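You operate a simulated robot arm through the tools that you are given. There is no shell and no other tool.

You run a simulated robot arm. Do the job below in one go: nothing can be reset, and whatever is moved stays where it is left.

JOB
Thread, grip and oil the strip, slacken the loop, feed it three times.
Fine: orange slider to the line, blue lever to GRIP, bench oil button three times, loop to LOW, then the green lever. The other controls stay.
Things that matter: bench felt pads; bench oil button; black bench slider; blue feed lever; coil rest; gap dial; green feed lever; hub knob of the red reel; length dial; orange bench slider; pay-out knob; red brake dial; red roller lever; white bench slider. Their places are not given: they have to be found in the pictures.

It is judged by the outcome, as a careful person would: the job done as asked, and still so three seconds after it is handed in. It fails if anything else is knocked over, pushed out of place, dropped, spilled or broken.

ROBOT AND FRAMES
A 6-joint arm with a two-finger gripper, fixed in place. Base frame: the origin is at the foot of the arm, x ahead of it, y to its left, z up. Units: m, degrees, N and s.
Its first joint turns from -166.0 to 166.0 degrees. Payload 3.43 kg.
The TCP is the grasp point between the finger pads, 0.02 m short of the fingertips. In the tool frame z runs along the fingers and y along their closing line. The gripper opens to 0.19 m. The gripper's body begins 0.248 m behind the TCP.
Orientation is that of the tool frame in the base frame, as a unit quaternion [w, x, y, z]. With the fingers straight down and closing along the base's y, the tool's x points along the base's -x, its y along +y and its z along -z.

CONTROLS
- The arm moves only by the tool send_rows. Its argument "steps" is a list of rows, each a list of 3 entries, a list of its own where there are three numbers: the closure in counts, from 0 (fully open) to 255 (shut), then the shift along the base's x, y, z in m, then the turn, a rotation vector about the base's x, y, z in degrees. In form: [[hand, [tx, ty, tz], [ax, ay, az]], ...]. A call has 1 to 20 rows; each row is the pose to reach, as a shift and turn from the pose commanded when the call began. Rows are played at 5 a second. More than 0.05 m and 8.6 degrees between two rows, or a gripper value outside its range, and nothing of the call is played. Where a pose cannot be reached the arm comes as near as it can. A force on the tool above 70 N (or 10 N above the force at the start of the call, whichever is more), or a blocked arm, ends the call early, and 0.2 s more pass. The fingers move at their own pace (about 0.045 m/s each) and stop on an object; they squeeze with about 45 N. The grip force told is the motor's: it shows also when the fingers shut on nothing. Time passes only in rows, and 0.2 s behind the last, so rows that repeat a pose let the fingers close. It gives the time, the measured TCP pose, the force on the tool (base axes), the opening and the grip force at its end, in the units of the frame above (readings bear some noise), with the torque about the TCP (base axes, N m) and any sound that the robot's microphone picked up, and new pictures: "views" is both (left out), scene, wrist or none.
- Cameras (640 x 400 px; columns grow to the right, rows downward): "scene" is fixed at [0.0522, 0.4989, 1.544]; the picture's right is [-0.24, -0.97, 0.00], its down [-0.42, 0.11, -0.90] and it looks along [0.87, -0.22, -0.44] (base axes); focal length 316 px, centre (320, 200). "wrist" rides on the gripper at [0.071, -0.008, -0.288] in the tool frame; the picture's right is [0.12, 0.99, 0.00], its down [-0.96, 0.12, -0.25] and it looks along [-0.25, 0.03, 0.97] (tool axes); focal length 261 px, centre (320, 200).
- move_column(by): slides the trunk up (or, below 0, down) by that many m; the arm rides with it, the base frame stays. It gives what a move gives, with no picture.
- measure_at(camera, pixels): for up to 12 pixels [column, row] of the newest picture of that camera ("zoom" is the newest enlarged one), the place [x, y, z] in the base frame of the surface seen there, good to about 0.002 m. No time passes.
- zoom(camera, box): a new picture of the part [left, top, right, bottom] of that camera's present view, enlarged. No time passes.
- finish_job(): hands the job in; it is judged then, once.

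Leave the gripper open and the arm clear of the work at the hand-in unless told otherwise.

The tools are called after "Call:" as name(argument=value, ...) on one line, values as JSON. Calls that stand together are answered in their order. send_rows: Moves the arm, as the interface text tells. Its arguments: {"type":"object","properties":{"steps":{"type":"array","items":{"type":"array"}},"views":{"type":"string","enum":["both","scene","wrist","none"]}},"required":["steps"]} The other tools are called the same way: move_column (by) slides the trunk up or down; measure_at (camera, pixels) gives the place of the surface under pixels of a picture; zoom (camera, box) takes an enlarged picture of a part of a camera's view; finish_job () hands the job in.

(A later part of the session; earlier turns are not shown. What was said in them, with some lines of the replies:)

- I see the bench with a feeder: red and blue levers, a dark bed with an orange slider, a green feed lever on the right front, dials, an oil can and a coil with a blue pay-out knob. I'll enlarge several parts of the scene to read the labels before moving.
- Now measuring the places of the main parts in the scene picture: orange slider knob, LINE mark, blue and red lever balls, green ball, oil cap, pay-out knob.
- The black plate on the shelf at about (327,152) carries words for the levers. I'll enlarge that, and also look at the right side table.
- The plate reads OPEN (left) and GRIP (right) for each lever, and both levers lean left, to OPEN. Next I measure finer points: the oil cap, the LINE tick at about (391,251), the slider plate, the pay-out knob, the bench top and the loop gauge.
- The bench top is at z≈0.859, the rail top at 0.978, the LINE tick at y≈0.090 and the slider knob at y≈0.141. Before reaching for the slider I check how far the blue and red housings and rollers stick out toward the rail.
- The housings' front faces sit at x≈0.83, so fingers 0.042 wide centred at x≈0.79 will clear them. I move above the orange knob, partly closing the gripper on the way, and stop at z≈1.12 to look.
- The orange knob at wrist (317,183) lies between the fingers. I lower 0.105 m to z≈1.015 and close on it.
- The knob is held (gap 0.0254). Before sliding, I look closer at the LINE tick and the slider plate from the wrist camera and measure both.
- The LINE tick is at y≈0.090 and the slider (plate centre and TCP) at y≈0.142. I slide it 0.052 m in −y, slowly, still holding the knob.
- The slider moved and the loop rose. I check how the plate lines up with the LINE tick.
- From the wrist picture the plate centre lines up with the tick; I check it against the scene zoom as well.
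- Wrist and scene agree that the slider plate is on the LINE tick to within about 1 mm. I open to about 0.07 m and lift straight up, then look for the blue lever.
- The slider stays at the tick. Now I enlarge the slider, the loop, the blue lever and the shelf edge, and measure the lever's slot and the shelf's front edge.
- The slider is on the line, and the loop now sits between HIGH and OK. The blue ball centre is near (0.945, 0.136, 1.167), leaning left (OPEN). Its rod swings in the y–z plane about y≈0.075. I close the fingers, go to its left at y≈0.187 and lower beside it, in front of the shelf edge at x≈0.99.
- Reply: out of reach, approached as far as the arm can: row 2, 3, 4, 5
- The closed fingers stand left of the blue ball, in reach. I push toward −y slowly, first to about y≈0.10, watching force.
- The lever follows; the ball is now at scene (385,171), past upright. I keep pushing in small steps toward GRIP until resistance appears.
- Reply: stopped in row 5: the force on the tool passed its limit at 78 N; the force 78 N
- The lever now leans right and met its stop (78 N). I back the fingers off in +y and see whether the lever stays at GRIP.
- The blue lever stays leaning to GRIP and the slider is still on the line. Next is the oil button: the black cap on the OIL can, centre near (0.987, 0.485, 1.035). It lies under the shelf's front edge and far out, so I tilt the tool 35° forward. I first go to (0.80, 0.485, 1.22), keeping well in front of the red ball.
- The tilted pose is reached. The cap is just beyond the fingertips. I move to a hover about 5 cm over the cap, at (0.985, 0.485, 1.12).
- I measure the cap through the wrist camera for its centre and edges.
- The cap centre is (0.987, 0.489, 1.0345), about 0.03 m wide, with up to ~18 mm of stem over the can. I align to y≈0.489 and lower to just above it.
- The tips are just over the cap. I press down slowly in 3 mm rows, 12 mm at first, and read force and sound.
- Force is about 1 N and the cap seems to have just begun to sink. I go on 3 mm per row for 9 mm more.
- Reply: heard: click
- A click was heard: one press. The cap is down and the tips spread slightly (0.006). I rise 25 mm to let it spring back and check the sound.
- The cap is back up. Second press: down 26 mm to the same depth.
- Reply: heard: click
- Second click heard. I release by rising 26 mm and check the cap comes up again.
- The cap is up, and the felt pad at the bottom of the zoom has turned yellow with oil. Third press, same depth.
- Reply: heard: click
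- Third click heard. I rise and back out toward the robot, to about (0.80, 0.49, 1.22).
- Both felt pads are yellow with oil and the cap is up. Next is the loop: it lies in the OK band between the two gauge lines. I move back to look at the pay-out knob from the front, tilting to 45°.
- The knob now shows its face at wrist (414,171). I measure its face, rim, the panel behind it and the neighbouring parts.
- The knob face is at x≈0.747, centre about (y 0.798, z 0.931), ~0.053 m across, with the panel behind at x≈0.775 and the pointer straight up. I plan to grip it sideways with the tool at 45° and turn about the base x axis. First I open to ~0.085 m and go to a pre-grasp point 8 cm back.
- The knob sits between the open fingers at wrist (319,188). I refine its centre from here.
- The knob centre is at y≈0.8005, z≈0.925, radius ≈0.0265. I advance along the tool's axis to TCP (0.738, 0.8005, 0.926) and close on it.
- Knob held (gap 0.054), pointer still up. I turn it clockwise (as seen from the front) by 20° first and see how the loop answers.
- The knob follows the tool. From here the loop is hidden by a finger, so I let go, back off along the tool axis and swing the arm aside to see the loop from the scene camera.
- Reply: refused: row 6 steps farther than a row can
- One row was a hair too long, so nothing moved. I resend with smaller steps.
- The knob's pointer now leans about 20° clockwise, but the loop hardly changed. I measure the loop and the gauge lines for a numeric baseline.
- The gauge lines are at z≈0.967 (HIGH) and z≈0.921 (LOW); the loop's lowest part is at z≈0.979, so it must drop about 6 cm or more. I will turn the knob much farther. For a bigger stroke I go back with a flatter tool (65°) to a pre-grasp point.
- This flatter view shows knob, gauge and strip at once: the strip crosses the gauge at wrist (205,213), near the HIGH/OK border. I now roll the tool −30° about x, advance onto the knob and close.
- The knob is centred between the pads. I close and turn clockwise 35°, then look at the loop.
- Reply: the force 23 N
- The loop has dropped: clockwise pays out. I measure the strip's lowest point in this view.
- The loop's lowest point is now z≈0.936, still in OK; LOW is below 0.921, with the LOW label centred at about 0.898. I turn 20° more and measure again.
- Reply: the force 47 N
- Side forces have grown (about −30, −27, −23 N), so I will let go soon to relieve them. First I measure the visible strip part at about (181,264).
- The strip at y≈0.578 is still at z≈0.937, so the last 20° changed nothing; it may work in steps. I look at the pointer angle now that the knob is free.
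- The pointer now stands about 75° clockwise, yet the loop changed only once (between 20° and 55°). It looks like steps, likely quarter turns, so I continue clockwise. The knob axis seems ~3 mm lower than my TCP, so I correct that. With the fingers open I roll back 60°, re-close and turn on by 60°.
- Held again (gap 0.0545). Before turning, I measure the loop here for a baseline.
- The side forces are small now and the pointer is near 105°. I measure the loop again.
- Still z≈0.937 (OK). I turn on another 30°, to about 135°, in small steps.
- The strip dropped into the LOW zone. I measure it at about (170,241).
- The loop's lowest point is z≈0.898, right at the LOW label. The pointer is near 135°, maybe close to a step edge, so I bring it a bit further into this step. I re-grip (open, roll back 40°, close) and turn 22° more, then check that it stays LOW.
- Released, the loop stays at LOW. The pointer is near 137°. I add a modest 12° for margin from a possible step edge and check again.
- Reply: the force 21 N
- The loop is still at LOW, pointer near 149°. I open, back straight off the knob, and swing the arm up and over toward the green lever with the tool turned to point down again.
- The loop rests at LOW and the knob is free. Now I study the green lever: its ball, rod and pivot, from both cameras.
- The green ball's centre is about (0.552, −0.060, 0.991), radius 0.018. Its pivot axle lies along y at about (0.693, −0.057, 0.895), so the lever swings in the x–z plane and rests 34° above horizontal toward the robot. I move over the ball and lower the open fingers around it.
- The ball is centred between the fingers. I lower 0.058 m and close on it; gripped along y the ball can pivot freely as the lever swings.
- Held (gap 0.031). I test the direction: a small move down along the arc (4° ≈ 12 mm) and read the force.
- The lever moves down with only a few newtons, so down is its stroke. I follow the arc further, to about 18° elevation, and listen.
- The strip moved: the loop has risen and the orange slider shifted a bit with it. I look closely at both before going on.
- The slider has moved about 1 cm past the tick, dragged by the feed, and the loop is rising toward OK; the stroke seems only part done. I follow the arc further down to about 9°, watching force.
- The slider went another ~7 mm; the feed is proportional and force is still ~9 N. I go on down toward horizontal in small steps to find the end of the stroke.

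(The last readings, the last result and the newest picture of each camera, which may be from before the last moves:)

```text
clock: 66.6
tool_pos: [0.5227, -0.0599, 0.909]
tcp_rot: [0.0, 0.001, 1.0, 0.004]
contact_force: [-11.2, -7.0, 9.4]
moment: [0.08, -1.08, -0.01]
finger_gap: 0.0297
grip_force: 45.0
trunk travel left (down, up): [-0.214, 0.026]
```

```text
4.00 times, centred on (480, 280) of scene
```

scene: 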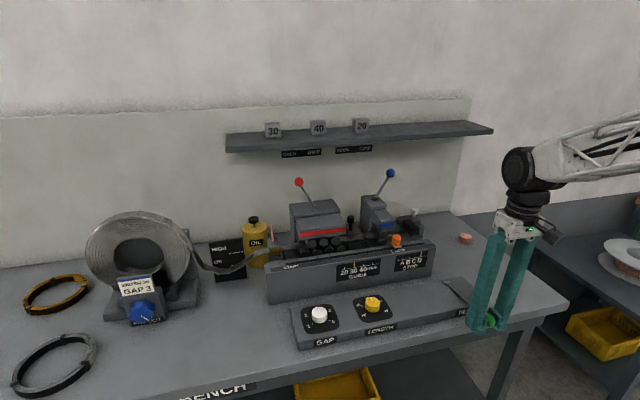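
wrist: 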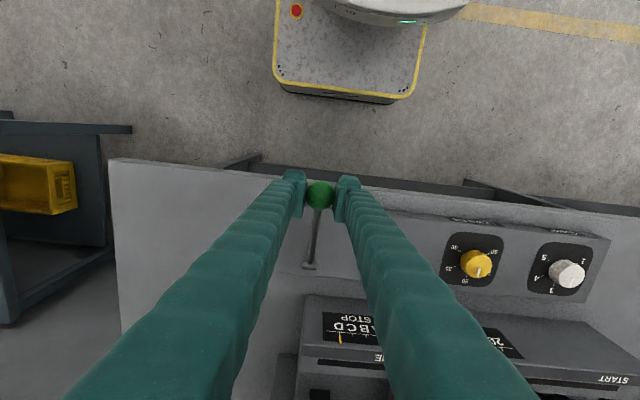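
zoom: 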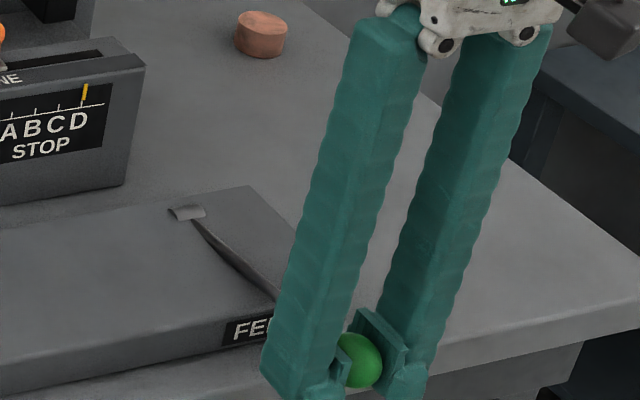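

The slider no longer moves, so this feed is complete. I measure the slider for the record and bring the lever back up along the arc to its rest.

Call:
measure_at(camera="scene", pixels=[[397, 238], [397, 242], [398, 247], [396, 241], [389, 251]])

Call:
zoom(camera="scene", box=[170, 210, 300, 300])

Call:
send_rows(steps=[[255, [0.0004, 0, 0.0089], [0, 0, 0]], [255, [0.0021, 0, 0.0206], [0, 0, 0]], [255, [0.0048, 0, 0.0324], [0, 0, 0]], [255, [0.0085, 0, 0.0437], [0, 0, 0]], [255, [0.0135, 0, 0.0555], [0, 0, 0]], [255, [0.0196, 0, 0.0668], [0, 0, 0]], [255, [0.0264, 0, 0.0771], [0, 0, 0]], [255, [0.0293, 0, 0.0815], [0, 0, 0]], [255, [0.0293, 0, 0.0815], [0, 0, 0]]], views="scene")

Call:
zoom(camera="scene", box=[350, 200, 450, 270])

Call:
zoom(camera="scene", box=[420, 230, 540, 330])

```text
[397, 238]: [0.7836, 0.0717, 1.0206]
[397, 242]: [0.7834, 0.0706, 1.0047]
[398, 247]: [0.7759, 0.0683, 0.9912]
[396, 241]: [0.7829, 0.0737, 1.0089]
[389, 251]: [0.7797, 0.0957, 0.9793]
```

```text
4.44 times, centred on (235, 255) of scene
```

zoom: 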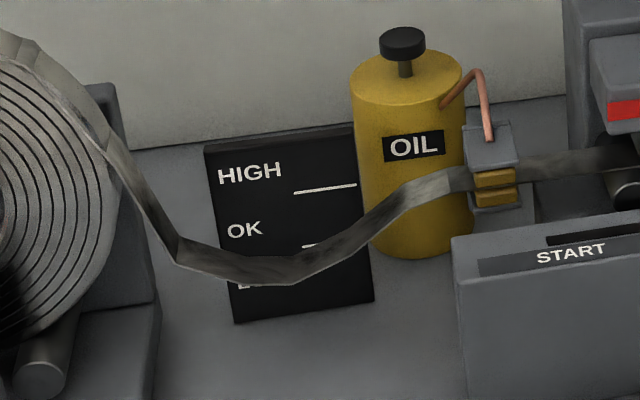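

```text
clock: 68.6
tool_pos: [0.552, -0.0608, 0.989]
tcp_rot: [-0.001, 0.0, 1.0, 0.005]
contact_force: [-5.1, 2.0, -28.9]
moment: [0.03, 0.41, 0.02]
finger_gap: 0.0296
grip_force: 44.9
trunk travel left (down, up): [-0.214, 0.026]
```

scene: 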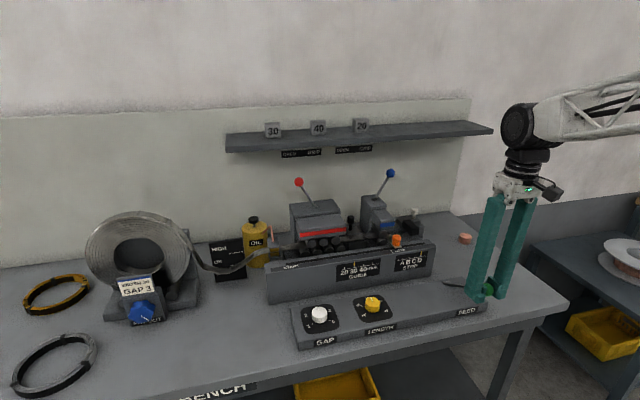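

```text
5.71 times, centred on (400, 235) of scene
```

zoom: 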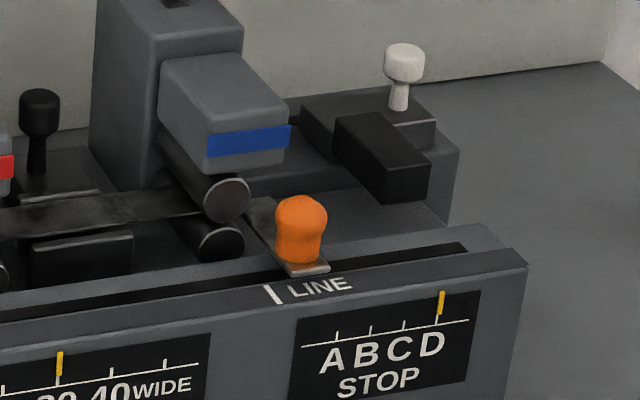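

```text
4.00 times, centred on (480, 280) of scene
```

zoom: 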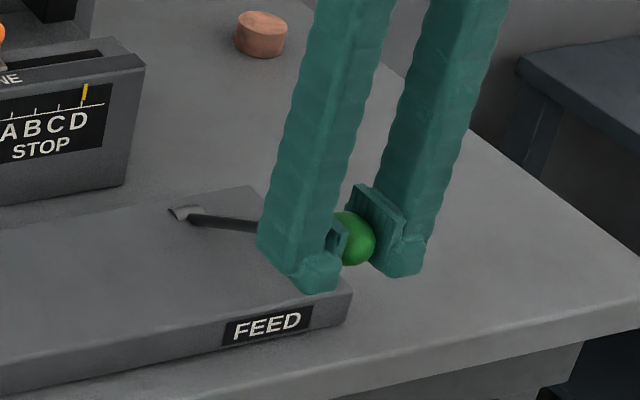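

One feed moved the strip 20 mm (slider y 0.089 → 0.069) and the lever is back at its upper rest. Second stroke: same arc down, with a short hold at the bottom.

Call:
send_rows(steps=[[255, [-0.0029, 0, -0.0044], [0, 0, 0]], [255, [-0.0097, 0, -0.0147], [0, 0, 0]], [255, [-0.0158, 0, -0.026], [0, 0, 0]], [255, [-0.0208, 0, -0.0378], [0, 0, 0]], [255, [-0.0245, 0, -0.0491], [0, 0, 0]], [255, [-0.0272, 0, -0.0609], [0, 0, 0]], [255, [-0.0289, 0, -0.0726], [0, 0, 0]], [255, [-0.0293, 0, -0.0815], [0, 0, 0]], [255, [-0.0293, 0, -0.0815], [0, 0, 0]], [255, [-0.0293, 0, -0.0815], [0, 0, 0]]], views="scene")

Call:
zoom(camera="scene", box=[350, 200, 450, 270])

Call:
measure_at(camera="scene", pixels=[[403, 238], [403, 242], [402, 240], [404, 246]])

```text
clock: 70.8
tool_pos: [0.5211, -0.0605, 0.9069]
tcp_rot: [-0.001, 0.001, 1.0, 0.004]
contact_force: [-18.8, 1.1, 4.3]
moment: [-0.02, -0.1, 0.02]
finger_gap: 0.0297
grip_force: 45.1
trunk travel left (down, up): [-0.214, 0.026]
```

scene: 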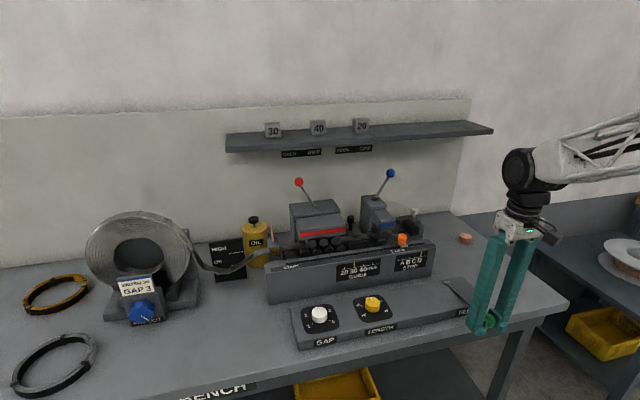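

```text
5.71 times, centred on (400, 235) of scene
```

zoom: 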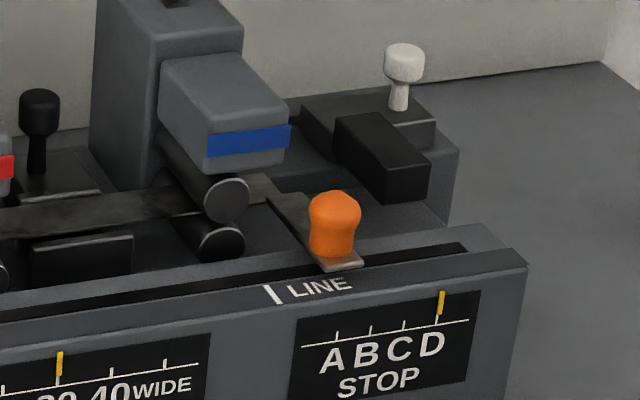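

```text
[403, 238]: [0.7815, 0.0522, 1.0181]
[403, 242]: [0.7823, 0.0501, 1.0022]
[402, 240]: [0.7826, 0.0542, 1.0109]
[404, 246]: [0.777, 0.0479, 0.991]
```

Second feed done: slider now near y≈0.050. I bring the lever back up to rest.

Call:
send_rows(steps=[[255, [0.0004, 0, 0.0089], [0, 0, 0]], [255, [0.0021, 0, 0.0206], [0, 0, 0]], [255, [0.0048, 0, 0.0324], [0, 0, 0]], [255, [0.0085, 0, 0.0437], [0, 0, 0]], [255, [0.0135, 0, 0.0555], [0, 0, 0]], [255, [0.0196, 0, 0.0668], [0, 0, 0]], [255, [0.0264, 0, 0.0771], [0, 0, 0]], [255, [0.0293, 0, 0.0815], [0, 0, 0]], [255, [0.0293, 0, 0.0815], [0, 0, 0]]], views="scene")

Call:
zoom(camera="scene", box=[350, 200, 450, 270])

Call:
zoom(camera="scene", box=[170, 210, 300, 300])

```text
clock: 72.8
tool_pos: [0.5509, -0.0593, 0.9897]
tcp_rot: [-0.001, 0.001, 1.0, 0.005]
contact_force: [-18.5, -17.0, -24.6]
moment: [0.09, 0.57, -0.08]
finger_gap: 0.0297
grip_force: 44.5
trunk travel left (down, up): [-0.214, 0.026]
```

scene: 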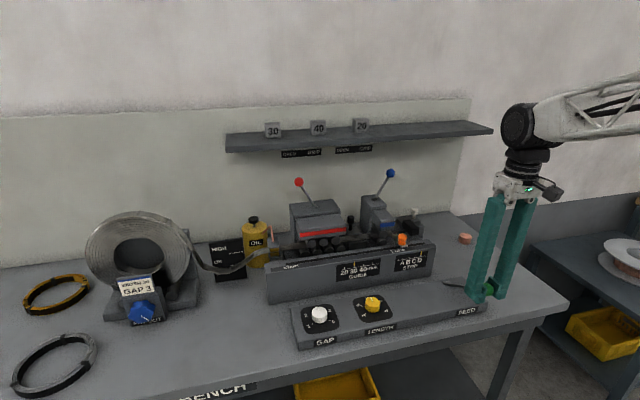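

```text
5.71 times, centred on (400, 235) of scene
```

zoom: 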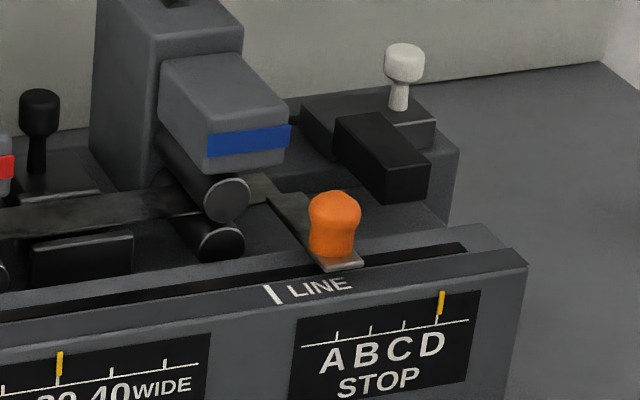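

```text
4.44 times, centred on (235, 255) of scene
```

zoom: 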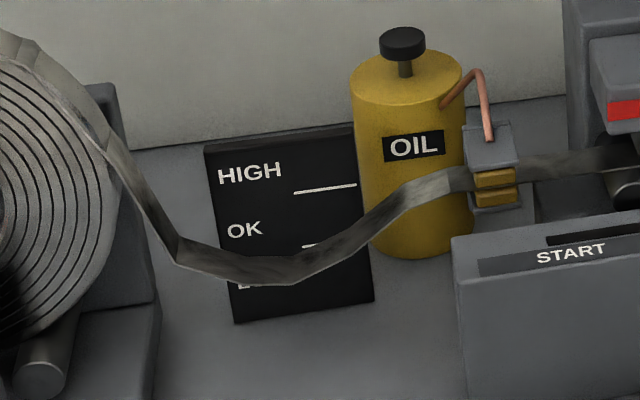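

The slider stays at the second step and the lever is back at rest. Third and last stroke: same arc down with a hold.

Call:
send_rows(steps=[[255, [-0.0029, 0, -0.0044], [0, 0, 0]], [255, [-0.0097, 0, -0.0147], [0, 0, 0]], [255, [-0.0158, 0, -0.026], [0, 0, 0]], [255, [-0.0208, 0, -0.0378], [0, 0, 0]], [255, [-0.0245, 0, -0.0491], [0, 0, 0]], [255, [-0.0272, 0, -0.0609], [0, 0, 0]], [255, [-0.0289, 0, -0.0726], [0, 0, 0]], [255, [-0.0293, 0, -0.0815], [0, 0, 0]], [255, [-0.0293, 0, -0.0815], [0, 0, 0]], [255, [-0.0293, 0, -0.0815], [0, 0, 0]]], views="scene")

Call:
zoom(camera="scene", box=[350, 200, 450, 270])

Call:
measure_at(camera="scene", pixels=[[409, 237], [409, 241], [408, 239], [410, 245]])

```text
clock: 75.0
tool_pos: [0.5211, -0.0603, 0.9093]
tcp_rot: [0.0, 0.0, 1.0, 0.005]
contact_force: [-16.6, -30.1, 4.7]
moment: [0.21, -0.3, -0.07]
finger_gap: 0.0296
grip_force: 45.1
trunk travel left (down, up): [-0.214, 0.026]
```

scene: 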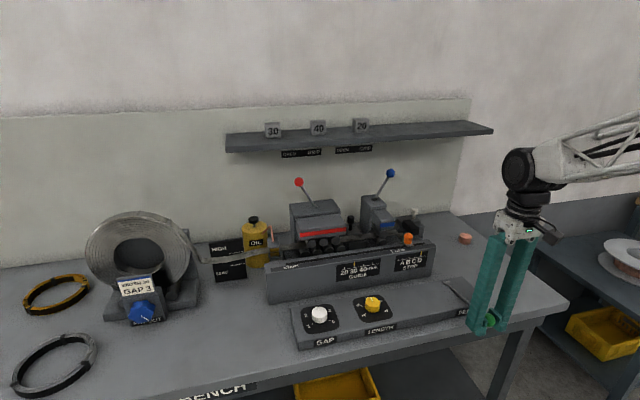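

```text
5.71 times, centred on (400, 235) of scene
```

zoom: 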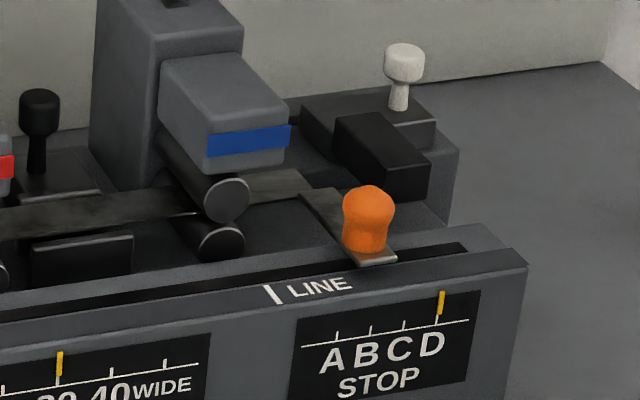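

```text
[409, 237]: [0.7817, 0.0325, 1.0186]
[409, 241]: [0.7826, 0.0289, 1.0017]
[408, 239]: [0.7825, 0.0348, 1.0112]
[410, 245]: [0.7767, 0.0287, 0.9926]
```

Third feed done: slider near y≈0.030, three steps of 20 mm. I bring the lever back up to rest, open the gripper and lift straight up.

Call:
send_rows(steps=[[255, [0.0004, 0, 0.0089], [0, 0, 0]], [255, [0.0021, 0, 0.0206], [0, 0, 0]], [255, [0.0048, 0, 0.0324], [0, 0, 0]], [255, [0.0085, 0, 0.0437], [0, 0, 0]], [255, [0.0135, 0, 0.0555], [0, 0, 0]], [255, [0.0196, 0, 0.0668], [0, 0, 0]], [255, [0.0264, 0, 0.0771], [0, 0, 0]], [255, [0.028, 0, 0.0795], [0, 0, 0]], [158, [0.028, 0, 0.0795], [0, 0, 0]], [158, [0.028, 0, 0.0795], [0, 0, 0]], [158, [0.028, 0, 0.0795], [0, 0, 0]]], views="both")

Call:
zoom(camera="scene", box=[420, 220, 540, 320])

```text
clock: 77.4
tool_pos: [0.5508, -0.0599, 0.9894]
tcp_rot: [0.0, 0.001, 1.0, 0.006]
contact_force: [-0.3, -0.2, 0.7]
moment: [0.01, 0.02, 0.02]
finger_gap: 0.0724
grip_force: 0.0
trunk travel left (down, up): [-0.214, 0.026]
```

scene: 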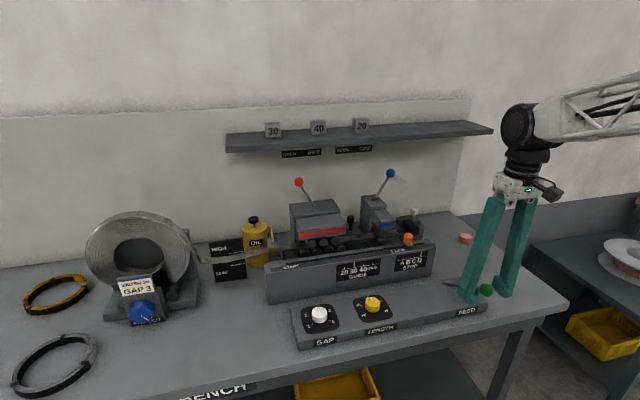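
wrist: 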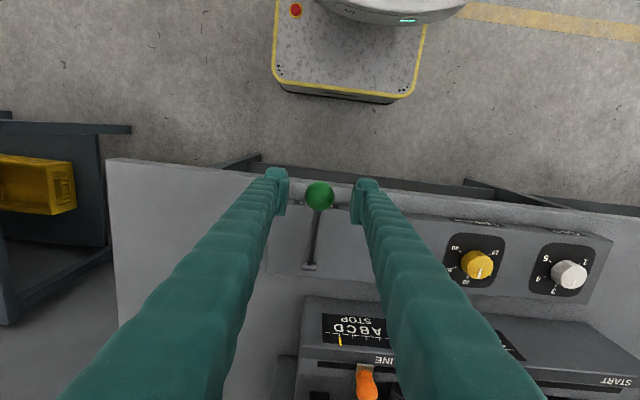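

```text
4.00 times, centred on (480, 270) of scene
```

zoom: 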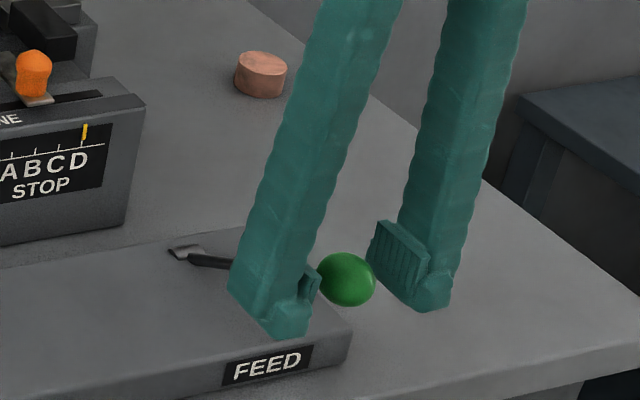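

The lever is free at its rest position. I lift straight up, then back toward the starting area and open the gripper fully once clear.

Call:
send_rows(steps=[[158, [0, 0, 0.03], [0, 0, 0]], [158, [0, 0, 0.075], [0, 0, 0]], [158, [0, 0, 0.12], [0, 0, 0]], [100, [0, 0, 0.165], [0, 0, 0]], [60, [-0.01, 0.01, 0.21], [0, 0, 0]], [0, [-0.02, 0.03, 0.25], [0, 0, 0]], [0, [-0.02, 0.06, 0.285], [0, 0, 0]], [0, [-0.02, 0.1, 0.31], [0, 0, 0]], [0, [-0.02, 0.14, 0.33], [0, 0, 0]], [0, [-0.02, 0.18, 0.35], [0, 0, 0]], [0, [-0.02, 0.22, 0.37], [0, 0, 0]], [0, [-0.02, 0.25, 0.385], [0, 0, 0]], [0, [-0.02, 0.25, 0.385], [0, 0, 0]], [0, [-0.02, 0.25, 0.385], [0, 0, 0]]])

Call:
zoom(camera="scene", box=[250, 160, 450, 300])

Call:
zoom(camera="scene", box=[70, 190, 300, 340])

Call:
zoom(camera="scene", box=[280, 260, 520, 360])

```text
clock: 80.4
tool_pos: [0.5321, 0.1902, 1.3733]
tcp_rot: [0.0, 0.0, 1.0, 0.004]
contact_force: [0.0, 0.2, -0.5]
moment: [0.02, 0.04, -0.01]
finger_gap: 0.1899
grip_force: 0.1
trunk travel left (down, up): [-0.214, 0.026]
```

scene: 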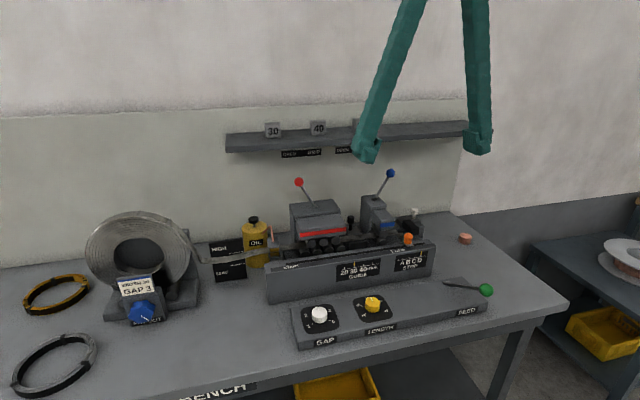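
wrist: 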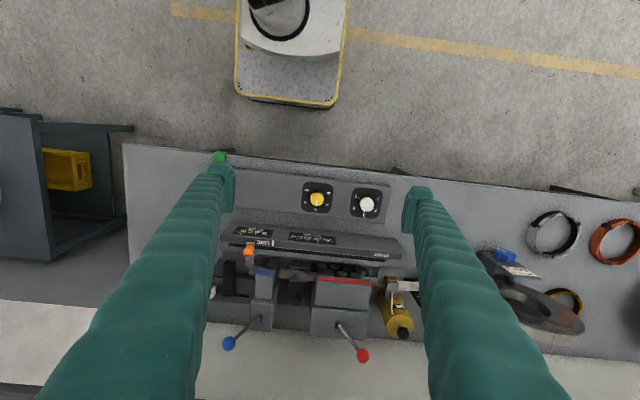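

```text
2.86 times, centred on (350, 230) of scene
```

zoom: 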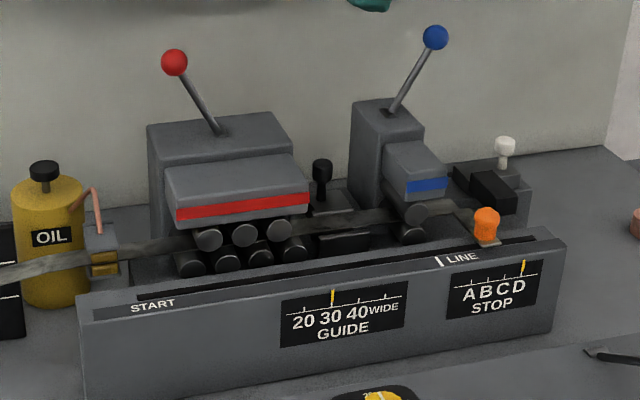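

```text
2.67 times, centred on (185, 265) of scene
```

zoom: 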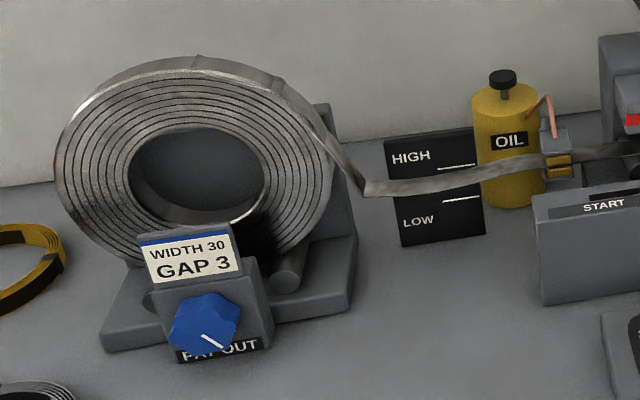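

```text
2.67 times, centred on (400, 310) of scene
```

zoom: 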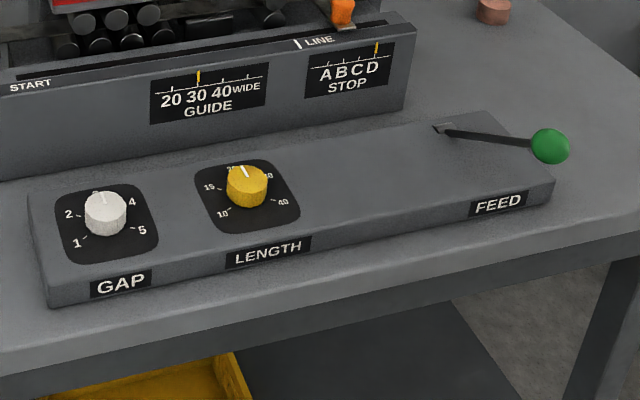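

Everything checks out:
- **Slider and strip:** the orange slider was set on LINE, then carried 3 × 20 mm by the feeds.
- **Blue lever:** leaning to GRIP.
- **Oil:** three clicks heard, and the felt pads are yellow.
- **Loop:** set to LOW before feeding. The three feeds have since drawn it up to the HIGH band.
- **Green lever:** back at rest after three strokes.
- **Other controls:** the red lever, dials and the other sliders look unchanged.

The gripper is open and the arm is clear, so I hand the job in.

Call:
finish_job()

```text
The job is handed in.
```

I did every step in the order you gave and handed the job in. I haven't been told how it was judged.

- **Thread:** I slid the orange slider onto the LINE tick, within about 1–2 mm. The three feeds have since carried it on with the strip, so it now sits about 60 mm past the line.
- **Grip:** the blue lever went over to its stop at GRIP and stayed there.
- **Oil:** I pressed the bench oil button three times and heard a click each time. The felt pads turned yellow.
- **Loop:** I turned the pay-out knob clockwise until the loop hung at the LOW label, and it stayed there until I started feeding. The feeds used up that slack, so the loop is now back in the HIGH band. I left it there because you asked for LOW before feeding.
- **Feed:** I pulled the green lever three full strokes. Each moved the strip about 20 mm, and the lever is back at rest.

In the last pictures the other controls look unchanged and nothing was knocked over. The gripper is open and the arm is clear of the work.
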